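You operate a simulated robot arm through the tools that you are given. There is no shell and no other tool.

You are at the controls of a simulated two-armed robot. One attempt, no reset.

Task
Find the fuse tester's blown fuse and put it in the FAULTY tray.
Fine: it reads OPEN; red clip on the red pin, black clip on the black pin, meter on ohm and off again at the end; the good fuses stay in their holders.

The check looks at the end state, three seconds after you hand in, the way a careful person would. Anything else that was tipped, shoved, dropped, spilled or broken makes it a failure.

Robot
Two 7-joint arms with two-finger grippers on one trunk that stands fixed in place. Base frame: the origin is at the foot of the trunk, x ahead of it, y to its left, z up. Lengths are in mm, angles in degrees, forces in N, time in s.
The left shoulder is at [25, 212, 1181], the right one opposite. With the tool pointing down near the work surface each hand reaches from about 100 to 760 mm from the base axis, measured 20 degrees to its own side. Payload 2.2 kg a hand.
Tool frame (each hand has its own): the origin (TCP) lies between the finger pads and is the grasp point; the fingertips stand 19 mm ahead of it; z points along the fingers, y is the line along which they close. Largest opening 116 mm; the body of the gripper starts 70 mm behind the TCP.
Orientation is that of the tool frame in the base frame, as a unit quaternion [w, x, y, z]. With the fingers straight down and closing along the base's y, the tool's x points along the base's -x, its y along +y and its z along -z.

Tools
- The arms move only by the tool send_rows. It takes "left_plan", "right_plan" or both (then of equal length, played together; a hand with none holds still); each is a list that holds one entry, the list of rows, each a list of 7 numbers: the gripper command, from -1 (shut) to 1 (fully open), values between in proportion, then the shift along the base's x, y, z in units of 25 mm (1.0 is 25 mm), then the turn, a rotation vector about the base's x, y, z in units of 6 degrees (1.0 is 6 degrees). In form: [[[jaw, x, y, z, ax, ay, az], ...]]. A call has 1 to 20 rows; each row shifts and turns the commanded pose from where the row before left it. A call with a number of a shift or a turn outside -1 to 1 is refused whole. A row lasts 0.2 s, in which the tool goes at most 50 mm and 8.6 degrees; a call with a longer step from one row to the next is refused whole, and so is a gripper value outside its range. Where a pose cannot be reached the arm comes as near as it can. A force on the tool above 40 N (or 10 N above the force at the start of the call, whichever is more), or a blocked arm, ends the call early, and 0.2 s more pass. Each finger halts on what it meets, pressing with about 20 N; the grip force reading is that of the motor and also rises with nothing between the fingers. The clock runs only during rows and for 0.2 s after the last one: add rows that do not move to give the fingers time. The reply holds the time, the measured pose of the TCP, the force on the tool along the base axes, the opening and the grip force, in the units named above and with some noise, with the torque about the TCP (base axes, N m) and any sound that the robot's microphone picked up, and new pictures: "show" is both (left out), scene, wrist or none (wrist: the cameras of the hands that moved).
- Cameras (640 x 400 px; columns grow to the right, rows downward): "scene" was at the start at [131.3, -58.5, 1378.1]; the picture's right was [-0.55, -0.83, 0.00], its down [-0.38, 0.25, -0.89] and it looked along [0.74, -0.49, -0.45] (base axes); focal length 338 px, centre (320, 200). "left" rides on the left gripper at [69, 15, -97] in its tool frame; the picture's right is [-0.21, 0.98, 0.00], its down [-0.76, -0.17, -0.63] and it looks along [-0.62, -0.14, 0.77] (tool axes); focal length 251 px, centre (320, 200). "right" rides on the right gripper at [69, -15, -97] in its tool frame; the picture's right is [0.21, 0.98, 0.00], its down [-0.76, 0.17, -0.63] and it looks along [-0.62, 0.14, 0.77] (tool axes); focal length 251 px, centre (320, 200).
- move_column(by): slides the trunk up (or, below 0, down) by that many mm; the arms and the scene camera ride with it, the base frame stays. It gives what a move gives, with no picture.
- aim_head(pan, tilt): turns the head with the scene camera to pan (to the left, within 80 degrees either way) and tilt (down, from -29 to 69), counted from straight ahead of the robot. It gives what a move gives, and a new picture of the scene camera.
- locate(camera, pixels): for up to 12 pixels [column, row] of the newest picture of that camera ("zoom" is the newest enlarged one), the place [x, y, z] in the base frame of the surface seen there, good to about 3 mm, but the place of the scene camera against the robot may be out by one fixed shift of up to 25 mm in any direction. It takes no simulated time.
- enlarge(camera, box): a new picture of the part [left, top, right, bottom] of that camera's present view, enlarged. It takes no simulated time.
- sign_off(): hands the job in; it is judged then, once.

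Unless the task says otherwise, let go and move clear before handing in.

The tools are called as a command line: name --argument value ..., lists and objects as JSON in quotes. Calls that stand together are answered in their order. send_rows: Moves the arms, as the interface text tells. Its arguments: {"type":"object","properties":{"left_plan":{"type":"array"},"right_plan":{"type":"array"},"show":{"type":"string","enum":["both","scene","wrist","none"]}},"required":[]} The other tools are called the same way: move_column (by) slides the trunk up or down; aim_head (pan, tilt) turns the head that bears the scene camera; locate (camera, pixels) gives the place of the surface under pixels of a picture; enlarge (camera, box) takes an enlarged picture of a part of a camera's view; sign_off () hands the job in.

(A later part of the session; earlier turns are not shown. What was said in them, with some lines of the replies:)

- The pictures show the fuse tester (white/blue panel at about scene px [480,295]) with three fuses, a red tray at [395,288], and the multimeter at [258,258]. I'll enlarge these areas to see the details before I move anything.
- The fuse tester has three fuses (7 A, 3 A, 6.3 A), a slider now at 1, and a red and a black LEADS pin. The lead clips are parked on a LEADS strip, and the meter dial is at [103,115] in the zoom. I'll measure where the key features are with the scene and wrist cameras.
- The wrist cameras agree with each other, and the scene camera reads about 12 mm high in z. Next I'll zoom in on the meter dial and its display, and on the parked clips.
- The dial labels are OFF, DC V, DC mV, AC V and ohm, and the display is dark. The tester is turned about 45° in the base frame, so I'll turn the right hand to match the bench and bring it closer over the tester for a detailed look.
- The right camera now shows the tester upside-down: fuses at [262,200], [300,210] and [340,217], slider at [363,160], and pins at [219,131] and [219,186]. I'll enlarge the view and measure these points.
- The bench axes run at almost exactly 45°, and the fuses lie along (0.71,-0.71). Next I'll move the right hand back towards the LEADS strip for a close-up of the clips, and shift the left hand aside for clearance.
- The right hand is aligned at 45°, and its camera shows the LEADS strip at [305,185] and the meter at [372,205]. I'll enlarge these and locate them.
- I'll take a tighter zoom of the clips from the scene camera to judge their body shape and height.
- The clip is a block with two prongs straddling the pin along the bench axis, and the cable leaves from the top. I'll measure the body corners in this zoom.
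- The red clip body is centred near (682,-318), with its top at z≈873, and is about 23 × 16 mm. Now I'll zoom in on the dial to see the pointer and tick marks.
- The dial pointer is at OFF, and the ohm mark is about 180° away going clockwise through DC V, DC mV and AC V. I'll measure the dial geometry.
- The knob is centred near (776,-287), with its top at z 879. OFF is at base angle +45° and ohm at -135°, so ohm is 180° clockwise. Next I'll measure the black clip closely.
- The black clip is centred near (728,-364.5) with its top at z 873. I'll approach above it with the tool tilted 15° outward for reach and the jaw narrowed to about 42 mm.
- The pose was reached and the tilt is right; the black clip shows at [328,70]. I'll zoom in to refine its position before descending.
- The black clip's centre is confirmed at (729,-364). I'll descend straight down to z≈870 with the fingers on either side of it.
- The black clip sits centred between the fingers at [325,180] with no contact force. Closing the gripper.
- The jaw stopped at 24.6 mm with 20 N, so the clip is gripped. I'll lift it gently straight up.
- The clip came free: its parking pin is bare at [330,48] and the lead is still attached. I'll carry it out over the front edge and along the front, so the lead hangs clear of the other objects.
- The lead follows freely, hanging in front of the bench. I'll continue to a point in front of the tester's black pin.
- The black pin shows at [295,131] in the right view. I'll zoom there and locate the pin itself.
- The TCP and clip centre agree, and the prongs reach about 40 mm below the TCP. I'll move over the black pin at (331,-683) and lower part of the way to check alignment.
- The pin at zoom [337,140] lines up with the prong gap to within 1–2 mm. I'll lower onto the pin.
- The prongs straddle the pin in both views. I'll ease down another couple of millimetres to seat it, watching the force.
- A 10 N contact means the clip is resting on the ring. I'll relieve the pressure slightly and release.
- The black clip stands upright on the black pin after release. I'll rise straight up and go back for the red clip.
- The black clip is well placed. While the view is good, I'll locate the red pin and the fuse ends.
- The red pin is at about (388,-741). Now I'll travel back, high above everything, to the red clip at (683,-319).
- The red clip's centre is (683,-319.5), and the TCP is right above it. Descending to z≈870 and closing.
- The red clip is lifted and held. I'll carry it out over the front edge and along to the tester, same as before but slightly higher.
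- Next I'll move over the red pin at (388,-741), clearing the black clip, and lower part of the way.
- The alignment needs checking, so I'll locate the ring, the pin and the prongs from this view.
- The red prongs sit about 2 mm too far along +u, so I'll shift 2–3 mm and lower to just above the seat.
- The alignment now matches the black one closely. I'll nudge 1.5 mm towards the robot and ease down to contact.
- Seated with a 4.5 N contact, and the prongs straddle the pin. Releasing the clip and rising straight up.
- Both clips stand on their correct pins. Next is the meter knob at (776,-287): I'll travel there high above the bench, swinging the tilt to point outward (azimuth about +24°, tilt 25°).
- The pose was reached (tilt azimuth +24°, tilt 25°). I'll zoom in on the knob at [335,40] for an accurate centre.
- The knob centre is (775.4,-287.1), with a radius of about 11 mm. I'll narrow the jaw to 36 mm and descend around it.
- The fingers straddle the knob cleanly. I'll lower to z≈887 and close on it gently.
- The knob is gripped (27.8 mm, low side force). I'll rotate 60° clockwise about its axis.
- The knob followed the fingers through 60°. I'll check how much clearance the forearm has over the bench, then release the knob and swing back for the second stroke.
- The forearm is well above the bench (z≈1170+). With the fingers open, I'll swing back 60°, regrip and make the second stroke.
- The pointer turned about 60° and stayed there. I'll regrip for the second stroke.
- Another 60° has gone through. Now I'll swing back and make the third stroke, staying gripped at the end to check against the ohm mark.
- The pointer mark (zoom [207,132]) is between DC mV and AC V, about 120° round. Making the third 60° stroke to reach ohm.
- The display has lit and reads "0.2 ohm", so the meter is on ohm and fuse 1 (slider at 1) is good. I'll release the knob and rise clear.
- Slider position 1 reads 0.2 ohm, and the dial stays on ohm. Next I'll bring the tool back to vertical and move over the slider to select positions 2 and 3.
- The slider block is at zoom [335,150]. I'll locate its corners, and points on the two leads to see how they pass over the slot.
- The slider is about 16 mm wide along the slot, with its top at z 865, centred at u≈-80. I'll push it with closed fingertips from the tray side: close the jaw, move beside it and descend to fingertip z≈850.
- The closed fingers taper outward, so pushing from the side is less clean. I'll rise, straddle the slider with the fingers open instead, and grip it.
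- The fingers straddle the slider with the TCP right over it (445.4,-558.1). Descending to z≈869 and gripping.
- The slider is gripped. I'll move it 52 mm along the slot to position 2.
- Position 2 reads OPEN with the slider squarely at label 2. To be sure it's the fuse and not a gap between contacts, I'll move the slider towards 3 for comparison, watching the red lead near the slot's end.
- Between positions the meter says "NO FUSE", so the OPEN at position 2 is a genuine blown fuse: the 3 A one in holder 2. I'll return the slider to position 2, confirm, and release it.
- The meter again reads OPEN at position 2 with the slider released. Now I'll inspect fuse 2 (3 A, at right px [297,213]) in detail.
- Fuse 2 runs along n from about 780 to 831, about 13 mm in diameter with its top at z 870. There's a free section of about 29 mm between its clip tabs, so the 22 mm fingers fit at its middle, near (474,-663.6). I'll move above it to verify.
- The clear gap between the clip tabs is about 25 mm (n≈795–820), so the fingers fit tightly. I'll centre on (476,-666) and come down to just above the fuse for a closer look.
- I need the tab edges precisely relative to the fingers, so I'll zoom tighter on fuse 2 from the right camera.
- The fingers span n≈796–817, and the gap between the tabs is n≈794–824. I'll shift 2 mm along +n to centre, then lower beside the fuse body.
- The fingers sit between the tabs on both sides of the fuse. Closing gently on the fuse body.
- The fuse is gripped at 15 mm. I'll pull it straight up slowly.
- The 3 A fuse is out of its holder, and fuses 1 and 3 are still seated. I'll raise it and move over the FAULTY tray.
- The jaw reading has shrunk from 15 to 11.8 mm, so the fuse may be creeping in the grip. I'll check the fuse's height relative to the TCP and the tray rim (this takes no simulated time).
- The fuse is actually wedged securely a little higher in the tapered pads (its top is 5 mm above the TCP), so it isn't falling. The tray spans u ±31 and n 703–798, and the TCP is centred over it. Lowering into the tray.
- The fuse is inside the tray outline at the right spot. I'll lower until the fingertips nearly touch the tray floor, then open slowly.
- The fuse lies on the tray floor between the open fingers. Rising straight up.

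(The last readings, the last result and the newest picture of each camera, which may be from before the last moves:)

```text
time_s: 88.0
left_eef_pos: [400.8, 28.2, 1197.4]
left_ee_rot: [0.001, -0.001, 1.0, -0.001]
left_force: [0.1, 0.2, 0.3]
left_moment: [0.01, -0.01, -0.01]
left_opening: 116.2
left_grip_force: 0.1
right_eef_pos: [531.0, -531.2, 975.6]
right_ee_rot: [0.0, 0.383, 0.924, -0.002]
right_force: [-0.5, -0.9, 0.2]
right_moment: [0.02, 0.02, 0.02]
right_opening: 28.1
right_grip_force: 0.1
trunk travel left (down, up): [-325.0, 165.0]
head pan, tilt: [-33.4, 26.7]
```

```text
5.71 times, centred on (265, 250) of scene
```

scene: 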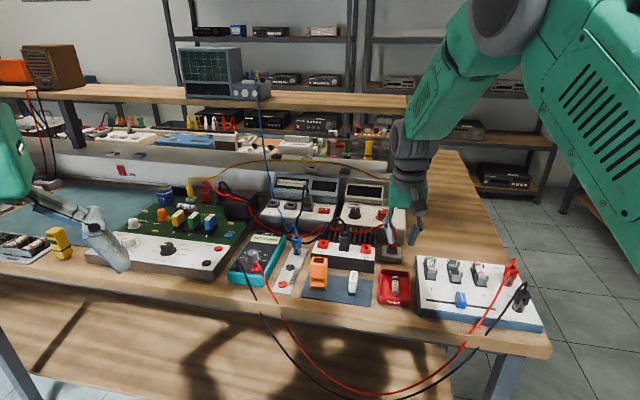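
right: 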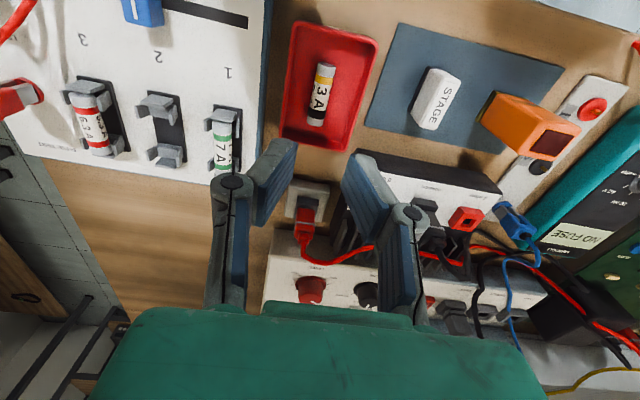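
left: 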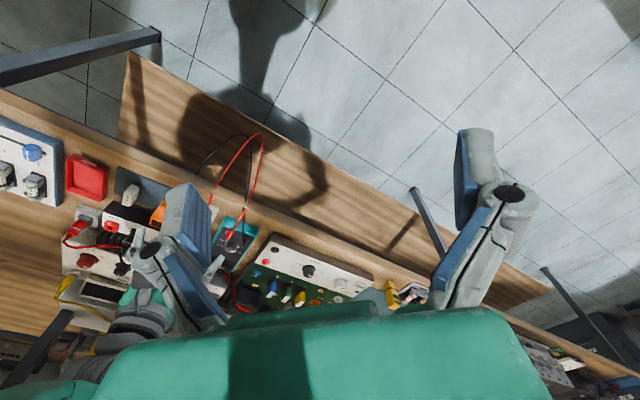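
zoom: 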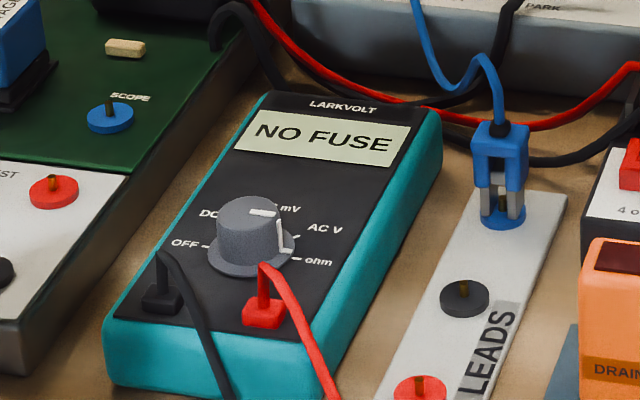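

The faulty fuse is in the tray, the good fuses are seated, and the meter reads NO FUSE at position 2 as expected. Next I'll go back to the knob with the tilted pose to turn the meter OFF.

send_rows --right_plan '[[[-0.38, 0.978, 0.976, 0, -0.589, -0.589, 0], [-0.38, 0.978, 0.976, 0, -0.589, -0.589, 0], [-0.38, 0.978, 0.976, 0, -0.589, -0.589, 0], [-0.38, 0.978, 0.976, 0, -0.589, -0.589, 0], [-0.38, 0.978, 0.976, 0, -0.589, -0.589, 0], [-0.38, 0.978, 0.976, 0, 0, 0, 0.775], [-0.38, 0.978, 0.976, 0, 0, 0, 0.775], [-0.38, 0.978, 0.976, 0, 0, 0, 0], [-0.38, 0.978, 0.976, 0, 0, 0, 0], [-0.38, 0.978, 0.976, 0, 0, 0, 0], [-0.38, 0, 0, 0, 0, 0, 0]]]' --show "both"

enlarge --camera "right" --box '[280, 0, 420, 90]'

```text
time_s: 90.4
left_eef_pos: [399.6, 28.3, 1196.5]
left_ee_rot: [0.002, -0.001, 1.0, -0.001]
left_force: [-0.1, 0.4, -0.4]
left_moment: [0.0, -0.05, -0.01]
left_opening: 115.8
left_grip_force: 0.0
right_eef_pos: [775.9, -286.8, 974.4]
right_ee_rot: [0.206, 0.3, 0.929, -0.068]
right_force: [-0.1, 0.7, 0.2]
right_moment: [0.0, 0.0, -0.02]
right_opening: 36.1
right_grip_force: 0.0
trunk travel left (down, up): [-325.0, 165.0]
head pan, tilt: [-33.4, 26.7]
```

scene: 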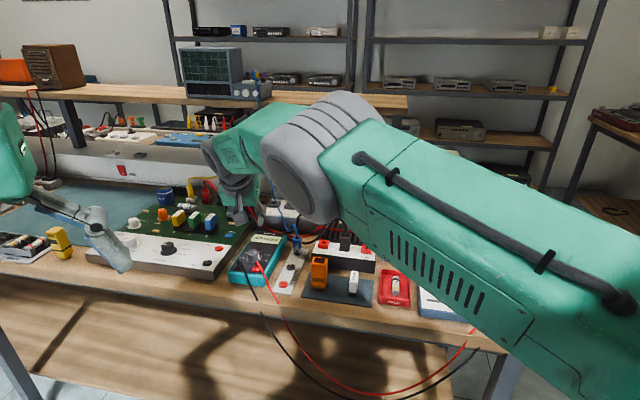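
right: 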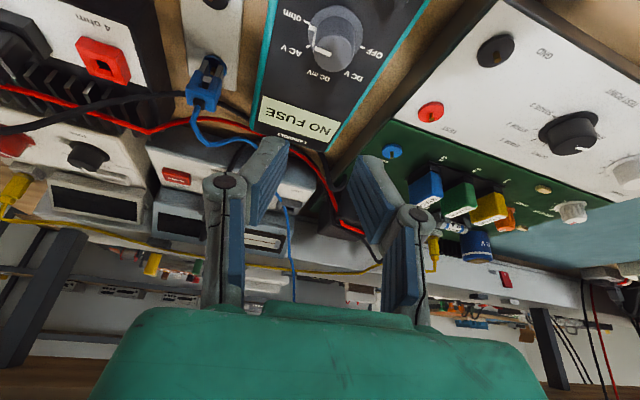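

```text
4.44 times, centred on (350, 45) of right
```

zoom: 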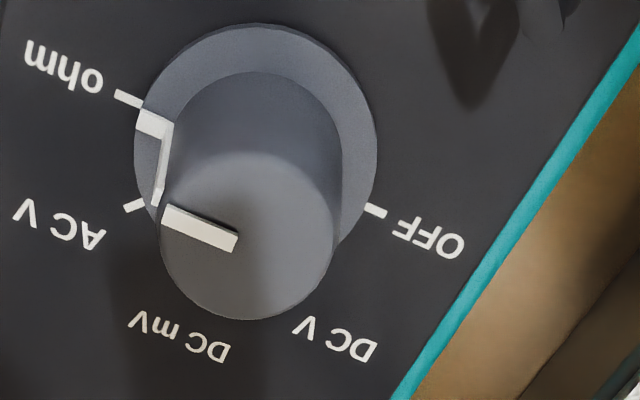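

The pointer mark (zoom [155,122]) sits close to the ohm tick. I'll re-measure the knob centre in case it has moved.

locate --camera "right" --pixels '[[316.5, 50], [351.5, 54], [334.2, 38], [334, 69], [322, 64], [345, 65], [334, 53], [306, 22], [364, 47]]'

```text
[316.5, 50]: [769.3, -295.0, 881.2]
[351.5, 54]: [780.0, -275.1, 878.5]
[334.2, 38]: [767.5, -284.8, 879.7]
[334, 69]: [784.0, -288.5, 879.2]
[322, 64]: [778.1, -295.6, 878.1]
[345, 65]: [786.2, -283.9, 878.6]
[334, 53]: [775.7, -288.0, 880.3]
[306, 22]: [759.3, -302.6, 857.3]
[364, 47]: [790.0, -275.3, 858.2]
```

The knob centre hasn't moved. Descending around it and gripping for the first counter-clockwise stroke.

send_rows --right_plan '[[[-0.38, 0, 0, -0.9, 0, 0, 0], [-0.38, 0, 0, -0.9, 0, 0, 0], [-0.38, 0, 0, -0.9, 0, 0, 0], [-0.38, 0, 0, -0.4, 0, 0, 0], [-0.38, 0, 0, -0.4, 0, 0, 0], [-0.38, 0, 0, 0, 0, 0, 0]]]' --show "wrist"

enlarge --camera "right" --box '[240, 80, 440, 240]'

```text
time_s: 91.8
left_eef_pos: [400.0, 30.0, 1195.9]
left_ee_rot: [0.001, 0.0, 1.0, -0.001]
left_force: [-0.4, -0.1, 0.3]
left_moment: [-0.01, 0.01, 0.01]
left_opening: 116.1
left_grip_force: 0.0
right_eef_pos: [778.0, -288.1, 886.6]
right_ee_rot: [0.207, 0.3, 0.929, -0.068]
right_force: [-0.2, -0.4, -0.4]
right_moment: [-0.03, -0.01, 0.03]
right_opening: 36.0
right_grip_force: 0.1
trunk travel left (down, up): [-325.0, 165.0]
head pan, tilt: [-33.4, 26.7]
```

right: 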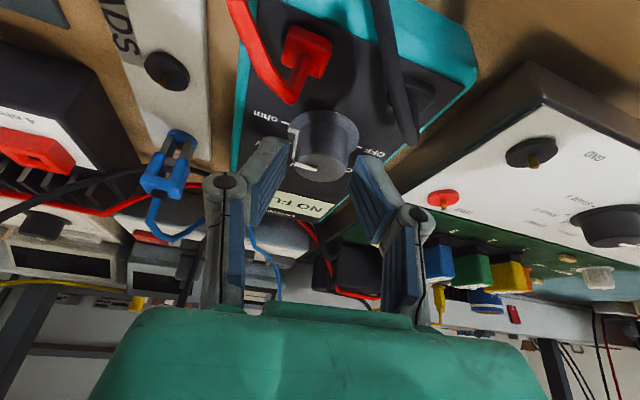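

```text
2.50 times, centred on (340, 160) of right
```

zoom: 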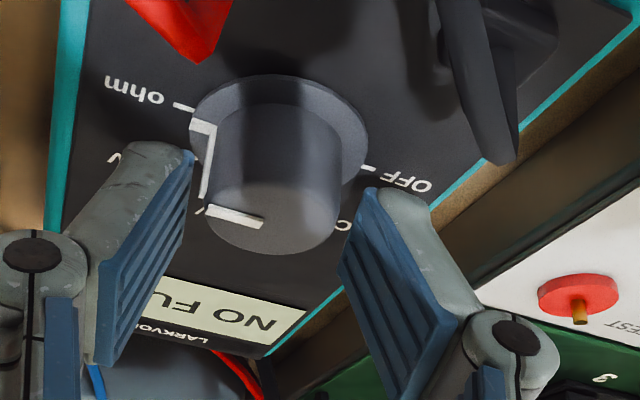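

send_rows --right_plan '[[[-0.38, -0.06, 0.02, 0, 0, 0, 0], [-0.6, 0, 0, 0, 0, 0, 0], [-1, 0, 0, 0, 0, 0, 0], [-1, 0, 0, 0, 0, 0, 0], [-1, 0, 0, 0, 0, 0, 1], [-1, 0, 0, 0, 0, 0, 1], [-1, 0, 0, 0, 0, 0, 1], [-1, 0, 0, 0, 0, 0, 1], [-1, 0, 0, 0, 0, 0, 1], [-1, 0, 0, 0, 0, 0, 1], [-1, 0, 0, 0, 0, 0, 1], [-1, 0, 0, 0, 0, 0, 1], [-1, 0, 0, 0, 0, 0, 1], [-1, 0, 0, 0, 0, 0, 1], [-1, 0, 0, 0, 0, 0, 0], [-0.7, 0, 0, 0, 0, 0, 0], [-0.38, 0, 0, 0, 0, 0, 0], [-0.38, 0, 0, 0, 0, 0, 0]]]' --show "wrist"

enlarge --camera "right" --box '[240, 80, 440, 240]'

```text
time_s: 95.6
left_eef_pos: [400.6, 27.8, 1195.5]
left_ee_rot: [0.001, -0.001, 1.0, 0.001]
left_force: [-0.3, -0.4, -0.2]
left_moment: [0.03, 0.02, 0.0]
left_opening: 116.1
left_grip_force: 0.0
right_eef_pos: [775.7, -287.7, 886.7]
right_ee_rot: [0.211, -0.204, 0.955, 0.044]
right_force: [0.1, 0.2, -0.1]
right_moment: [0.0, -0.01, 0.01]
right_opening: 36.2
right_grip_force: 0.0
trunk travel left (down, up): [-325.0, 165.0]
head pan, tilt: [-33.4, 26.7]
```

right: 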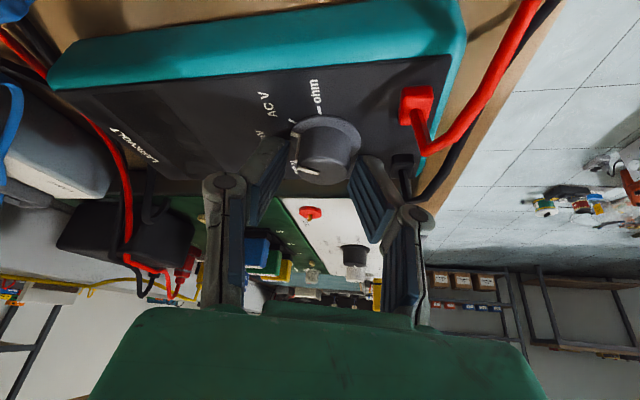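

```text
2.50 times, centred on (340, 160) of right
```

zoom: 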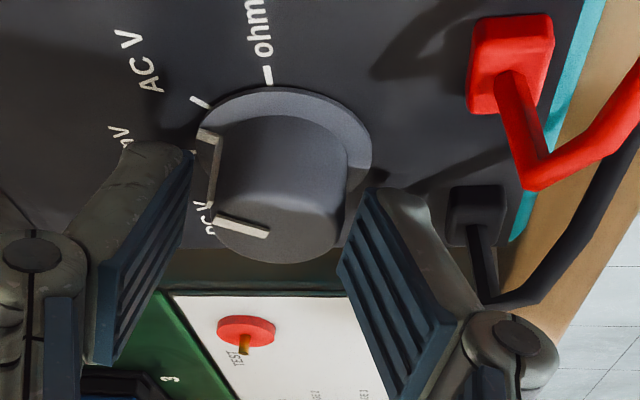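

The knob followed, and the display is dark between positions. I'll swing back for the second stroke.

send_rows --right_plan '[[[-0.38, 0, 0, 0, 0, 0, -1], [-0.38, 0, 0, 0, 0, 0, -1], [-0.38, 0, 0, 0, 0, 0, -1], [-0.38, 0, 0, 0, 0, 0, -1], [-0.38, 0, 0, 0, 0, 0, -1], [-0.38, 0, 0, 0, 0, 0, -1], [-0.38, 0, 0, 0, 0, 0, -1], [-0.38, 0, 0, 0, 0, 0, -1], [-0.38, 0, 0, 0, 0, 0, -1], [-0.38, 0, 0, 0, 0, 0, -1], [-0.38, 0, 0, 0, 0, 0, 0], [-0.6, 0, 0, 0, 0, 0, 0], [-1, 0, 0, 0, 0, 0, 0], [-1, 0, 0, 0, 0, 0, 0]]]' --show "wrist"

enlarge --camera "right" --box '[240, 80, 440, 240]'

```text
time_s: 98.6
left_eef_pos: [401.1, 28.9, 1195.4]
left_ee_rot: [0.001, 0.001, 1.0, -0.001]
left_force: [0.1, -0.2, 0.3]
left_moment: [0.0, 0.02, 0.0]
left_opening: 116.1
left_grip_force: 0.1
right_eef_pos: [774.7, -286.7, 886.6]
right_ee_rot: [0.205, 0.299, 0.93, -0.067]
right_force: [-2.7, -2.2, 0.4]
right_moment: [-0.1, 0.01, 0.01]
right_opening: 27.8
right_grip_force: 20.3
trunk travel left (down, up): [-325.0, 165.0]
head pan, tilt: [-33.4, 26.7]
```

right: 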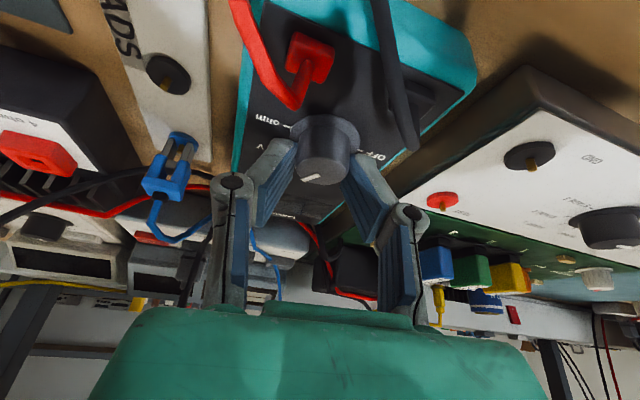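

```text
2.50 times, centred on (340, 160) of right
```

zoom: 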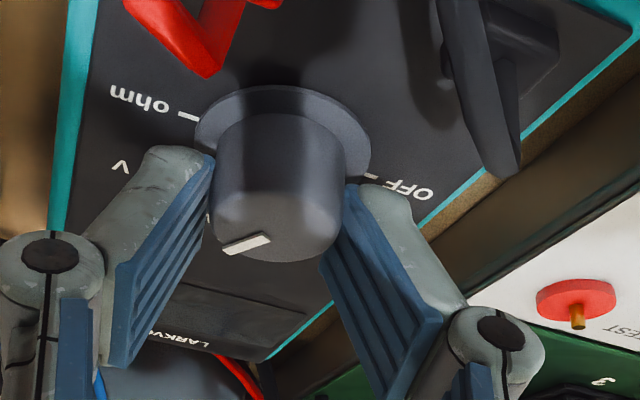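

send_rows --right_plan '[[[-1, 0, 0, 0, 0, 0, 1], [-1, 0, 0, 0, 0, 0, 1], [-1, 0, 0, 0, 0, 0, 1], [-1, 0, 0, 0, 0, 0, 1], [-1, 0, 0, 0, 0, 0, 1], [-1, 0, 0, 0, 0, 0, 1], [-1, 0, 0, 0, 0, 0, 1], [-1, 0, 0, 0, 0, 0, 1], [-1, 0, 0, 0, 0, 0, 1], [-1, 0, 0, 0, 0, 0, 1], [-1, 0, 0, 0, 0, 0, 0], [-0.7, 0, 0, 0, 0, 0, 0], [-0.38, 0, 0, 0, 0, 0, 0], [-0.38, 0, 0, 0, 0, 0, 0]]]' --show "wrist"

enlarge --camera "right" --box '[240, 80, 440, 240]'

```text
time_s: 101.6
left_eef_pos: [401.0, 27.6, 1195.3]
left_ee_rot: [0.0, 0.0, 1.0, 0.0]
left_force: [1.2, 0.4, 0.3]
left_moment: [-0.02, 0.01, 0.02]
left_opening: 116.3
left_grip_force: 0.0
right_eef_pos: [774.1, -287.7, 886.9]
right_ee_rot: [0.214, -0.205, 0.954, 0.045]
right_force: [-0.8, 1.0, 0.1]
right_moment: [-0.01, -0.03, -0.02]
right_opening: 36.0
right_grip_force: 0.0
trunk travel left (down, up): [-325.0, 165.0]
head pan, tilt: [-33.4, 26.7]
```

right: 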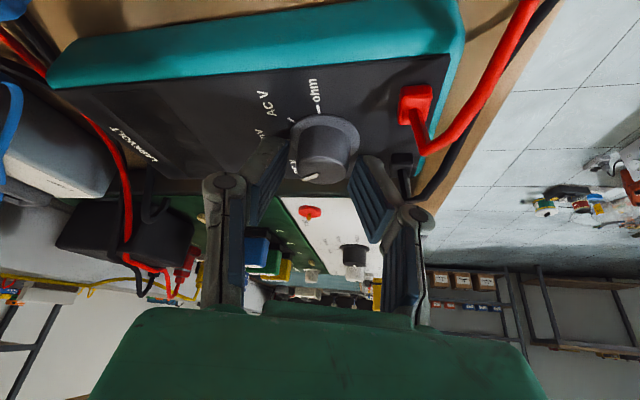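

```text
2.50 times, centred on (340, 160) of right
```

zoom: 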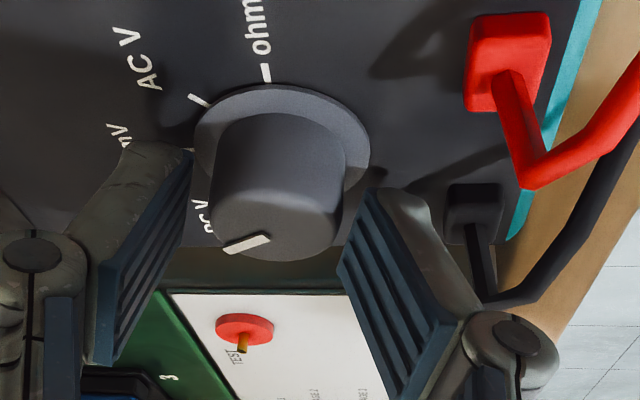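

The pointer is now about 58–60° from OFF, at the same spot as after the first forward stroke. One more 60° stroke should bring it to OFF.

send_rows --right_plan '[[[-0.38, 0, 0, 0, 0, 0, -1], [-0.38, 0, 0, 0, 0, 0, -1], [-0.38, 0, 0, 0, 0, 0, -1], [-0.38, 0, 0, 0, 0, 0, -1], [-0.38, 0, 0, 0, 0, 0, -1], [-0.38, 0, 0, 0, 0, 0, -1], [-0.38, 0, 0, 0, 0, 0, -1], [-0.38, 0, 0, 0, 0, 0, -1], [-0.38, 0, 0, 0, 0, 0, -1], [-0.38, 0, 0, 0, 0, 0, -1], [-0.38, 0, 0, 0, 0, 0, 0], [-0.6, 0, 0, 0, 0, 0, 0], [-1, 0, 0, 0, 0, 0, 0], [-1, 0, 0, 0, 0, 0, 0]]]' --show "none"

send_rows --right_plan '[[[-1, 0, 0, 0, 0, 0, 1], [-1, 0, 0, 0, 0, 0, 1], [-1, 0, 0, 0, 0, 0, 1], [-1, 0, 0, 0, 0, 0, 1], [-1, 0, 0, 0, 0, 0, 1], [-1, 0, 0, 0, 0, 0, 1], [-1, 0, 0, 0, 0, 0, 1], [-1, 0, 0, 0, 0, 0, 1], [-1, 0, 0, 0, 0, 0, 1], [-1, 0, 0, 0, 0, 0, 0.8], [-1, 0, 0, 0, 0, 0, 0]]]' --show "both"

enlarge --camera "right" --box '[240, 80, 440, 240]'

enlarge --camera "scene" --box '[225, 215, 305, 285]'

```text
time_s: 104.6
left_eef_pos: [400.2, 28.7, 1196.1]
left_ee_rot: [0.001, -0.001, 1.0, -0.002]
left_force: [0.4, 0.8, 0.0]
left_moment: [0.02, -0.02, 0.01]
left_opening: 116.0
left_grip_force: 0.0
right_eef_pos: [774.7, -287.4, 887.2]
right_ee_rot: [0.205, 0.299, 0.929, -0.068]
right_force: [-3.2, -1.0, -0.1]
right_moment: [-0.14, 0.03, -0.02]
right_opening: 28.0
right_grip_force: 19.8
trunk travel left (down, up): [-325.0, 165.0]
head pan, tilt: [-33.4, 26.7]
```

```text
time_s: 107.0
left_eef_pos: [401.9, 28.8, 1196.4]
left_ee_rot: [0.001, 0.0, 1.0, 0.0]
left_force: [0.0, -0.1, 0.0]
left_moment: [-0.03, -0.03, -0.01]
left_opening: 116.0
left_grip_force: 0.0
right_eef_pos: [775.8, -287.6, 885.6]
right_ee_rot: [0.213, -0.195, 0.956, 0.042]
right_force: [3.3, 0.5, -1.3]
right_moment: [0.04, -0.1, 0.01]
right_opening: 27.6
right_grip_force: 19.9
trunk travel left (down, up): [-325.0, 165.0]
head pan, tilt: [-33.4, 26.7]
```

scene: 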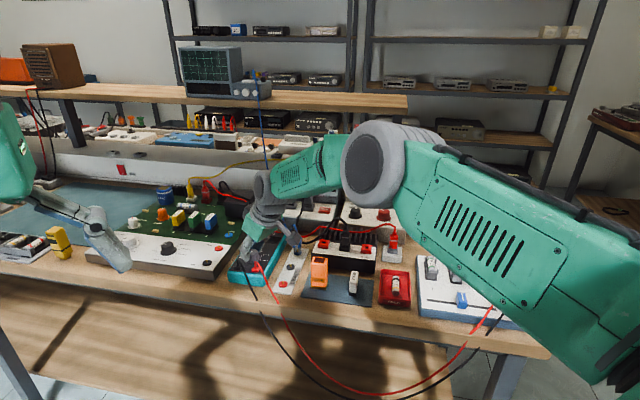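
right: 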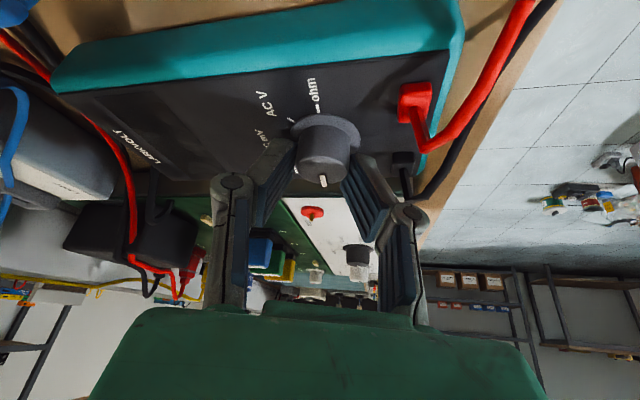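

```text
2.50 times, centred on (340, 160) of right
```

zoom: 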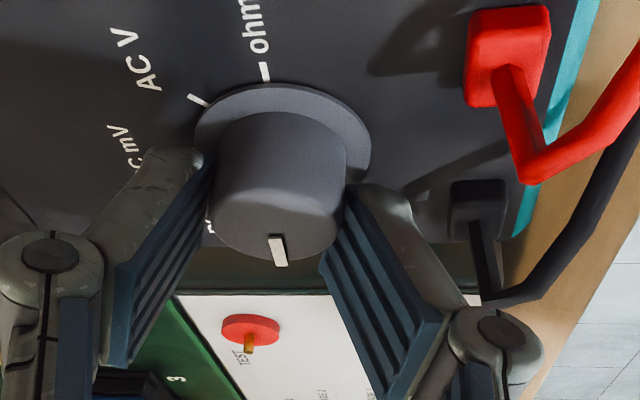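

```text
5.71 times, centred on (265, 250) of scene
```

zoom: 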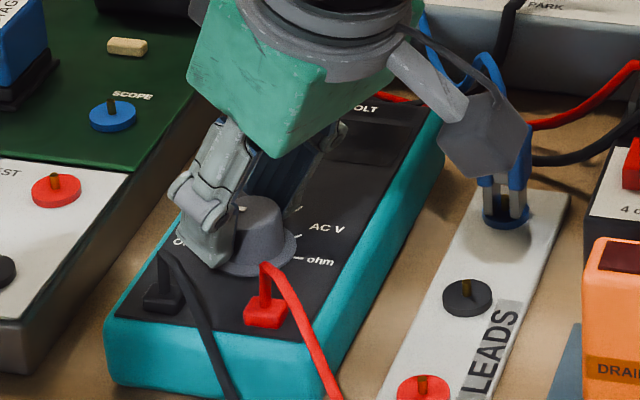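

The pointer is back exactly where it was at OFF, and the display is dark. Releasing the knob and rising clear.

send_rows --right_plan '[[[-0.7, 0, 0, 0, 0, 0, 0], [-0.38, 0, 0, 0, 0, 0, 0], [-0.38, 0, 0, 0, 0, 0, 0], [-0.38, 0, 0, 0.5, 0, 0, 0], [-0.38, 0, 0, 0.9, 0, 0, 0], [-0.38, 0, 0, 0.9, 0, 0, 0], [-0.38, 0, 0, 0.9, 0, 0, 0], [-0.38, 0, 0, 0.9, 0, 0, 0], [-0.38, 0, 0, 0, 0, 0, 0]]]' --show "both"

enlarge --camera "right" --box '[280, 0, 420, 90]'

enlarge --camera "scene" --box '[225, 215, 305, 285]'

```text
time_s: 109.0
left_eef_pos: [400.0, 27.9, 1195.6]
left_ee_rot: [0.001, 0.0, 1.0, 0.0]
left_force: [1.0, -0.1, -0.3]
left_moment: [0.0, 0.01, 0.0]
left_opening: 116.1
left_grip_force: 0.0
right_eef_pos: [775.0, -288.1, 988.8]
right_ee_rot: [0.212, -0.195, 0.957, 0.043]
right_force: [-0.1, 0.2, 0.3]
right_moment: [0.02, 0.0, -0.03]
right_opening: 36.1
right_grip_force: 0.0
trunk travel left (down, up): [-325.0, 165.0]
head pan, tilt: [-33.4, 26.7]
```

scene: 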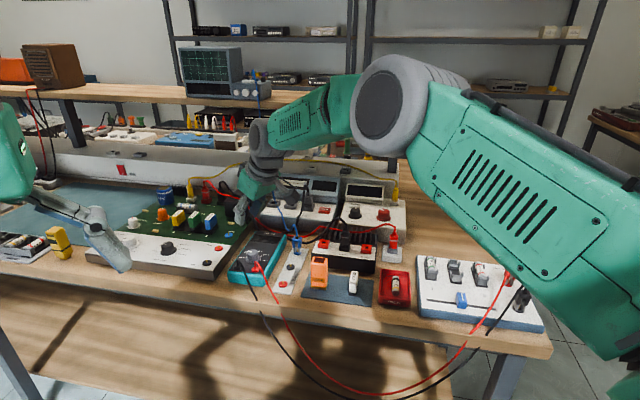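
right: 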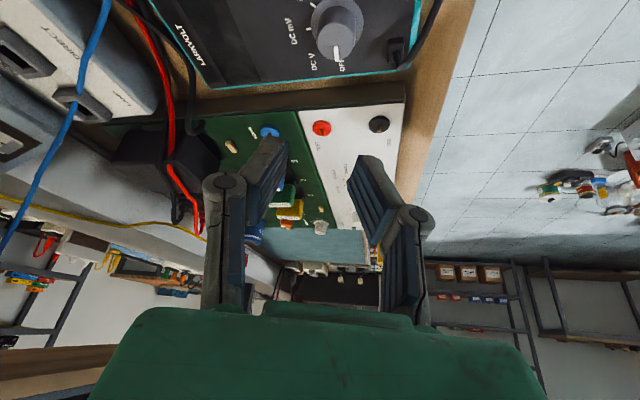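

```text
4.44 times, centred on (350, 45) of right
```

zoom: 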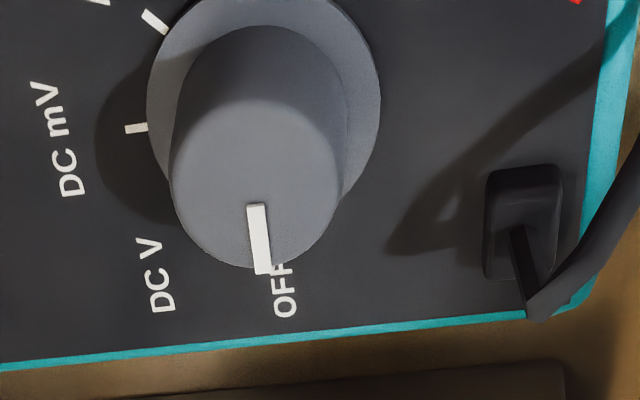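

```text
5.71 times, centred on (265, 250) of scene
```

zoom: 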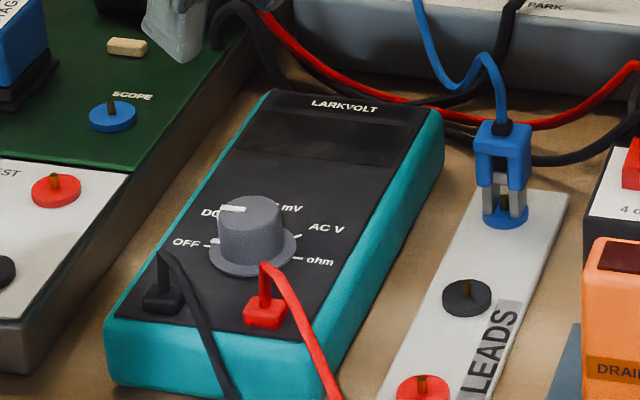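

The meter is OFF, with the pointer on the OFF tick and the display dark. I'll retreat the right hand up and back clear of the bench, then do a final check.

send_rows --right_plan '[[[-0.38, 0, 0, 0.9, 0, 0, 0], [-0.38, 0, 0, 0.9, 0, 0, 0], [-0.38, -0.4, -0.1, 0.9, 0, 0, 0], [-0.38, -0.8, -0.3, 0.8, 0, 0, 0], [-0.38, -0.9, -0.4, 0.6, 0, 0, 0], [-0.38, -0.9, -0.4, 0.6, 0, 0, 0], [-0.38, -0.9, -0.4, 0.6, 0, 0, 0], [-0.38, -0.9, -0.4, 0.5, 0, 0, 0], [-0.38, -0.9, -0.4, 0.5, 0, 0, 0], [-0.38, -0.9, -0.4, 0.5, 0, 0, 0], [-0.38, -0.9, -0.4, 0, 0, 0, 0], [-0.38, -0.9, -0.4, 0, 0, 0, 0], [-0.38, -0.9, -0.4, 0, 0, 0, 0], [-0.38, 0, 0, 0, 0, 0, 0]]]' --show "both"

enlarge --camera "scene" --box '[340, 225, 560, 340]'

enlarge --camera "scene" --box '[200, 180, 400, 310]'

```text
time_s: 112.0
left_eef_pos: [401.7, 28.4, 1195.3]
left_ee_rot: [0.0, 0.0, 1.0, 0.0]
left_force: [0.7, 0.0, -0.2]
left_moment: [-0.01, 0.03, -0.01]
left_opening: 116.0
left_grip_force: 0.1
right_eef_pos: [542.6, -387.3, 1158.5]
right_ee_rot: [0.213, -0.195, 0.956, 0.043]
right_force: [0.0, 1.0, 0.1]
right_moment: [-0.04, 0.02, 0.03]
right_opening: 36.2
right_grip_force: 0.1
trunk travel left (down, up): [-325.0, 165.0]
head pan, tilt: [-33.4, 26.7]
```

scene: 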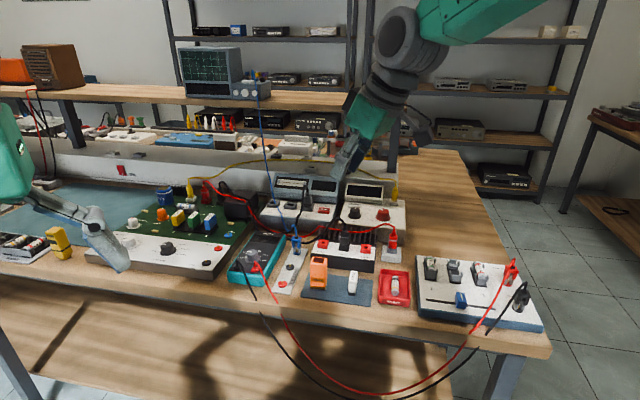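
right: 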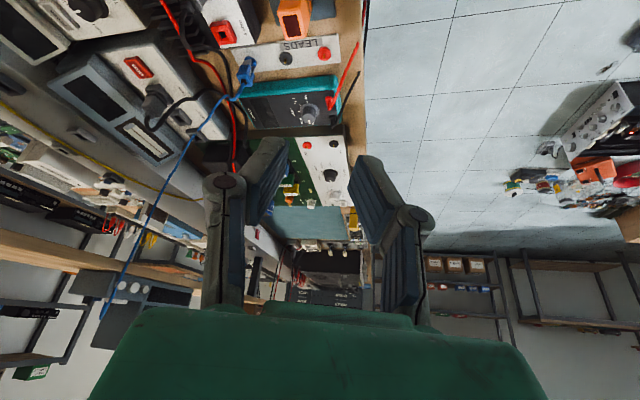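

```text
2.91 times, centred on (450, 282) of scene
```

zoom: 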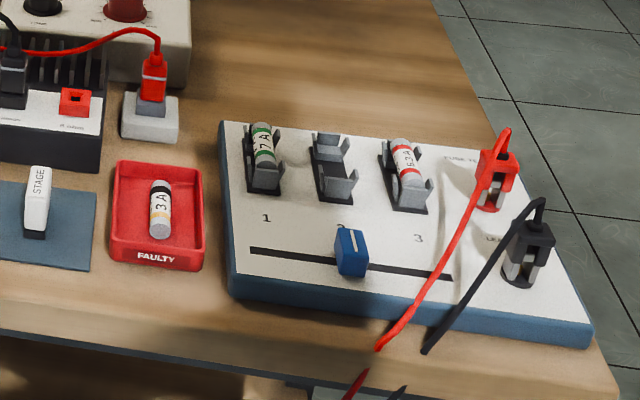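

```text
3.08 times, centred on (300, 245) of scene
```

zoom: 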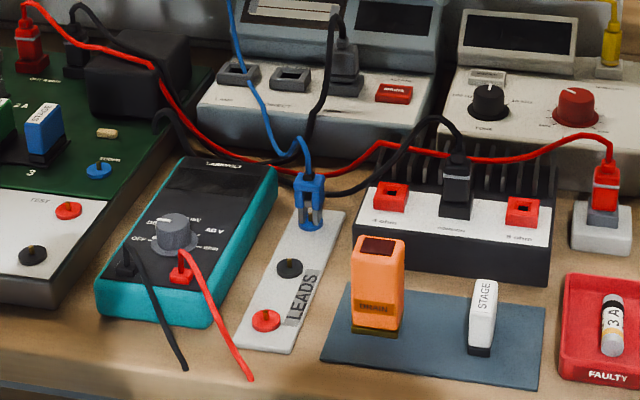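

Final pictures: the 3 A fuse lies in the FAULTY tray, the 7 A and 6.3 A fuses are in their holders, both clips are on their pins, and the meter is OFF. One last close-up of the clips before handing in.

enlarge --camera "scene" --box '[480, 250, 550, 320]'

enlarge --camera "scene" --box '[235, 235, 285, 280]'

```text
5.71 times, centred on (515, 285) of scene
```

zoom: 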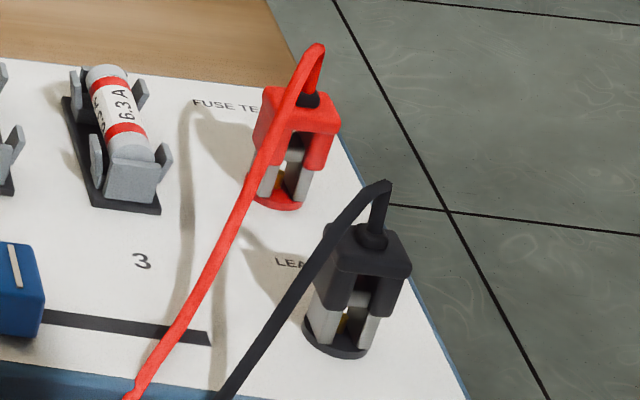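

```text
8.89 times, centred on (260, 258) of scene
```

zoom: 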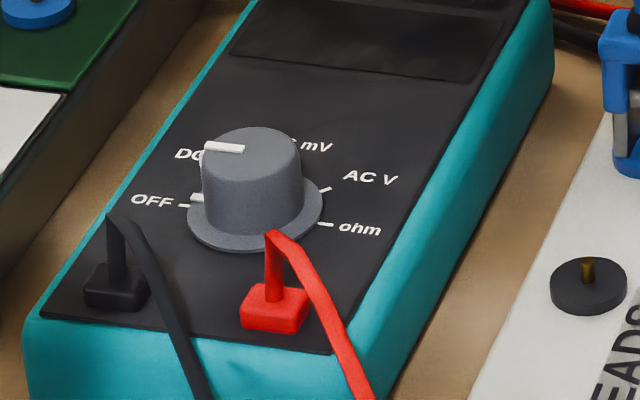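

The close-ups confirm both clips are upright on their matching pins, the dial mark is on OFF and the display is dark. Both hands are clear of the bench, so I'm handing in.

sign_off

```text
The job is handed in.
```

The blown fuse is the 3 A one in holder 2, and it is now lying in the FAULTY tray. I've handed the job in; no result has come back yet.

- **Reading:** with the meter on ohm, position 1 (7 A) read 0.2 ohm and position 2 (3 A) read OPEN. Partway between positions 2 and 3 the meter read NO FUSE, so the OPEN was the fuse itself. I did not take a reading at position 3 (6.3 A).
- **Leads:** the red clip is on the red pin and the black clip on the black pin; both stand upright.
- **Meter:** it was on ohm for the readings and is back on OFF, with the display dark.
- **Good fuses:** the 7 A and 6.3 A fuses are still seated in their holders.

The slider was left at position 2. In the last pictures nothing else on the bench looked moved, and both hands were clear.
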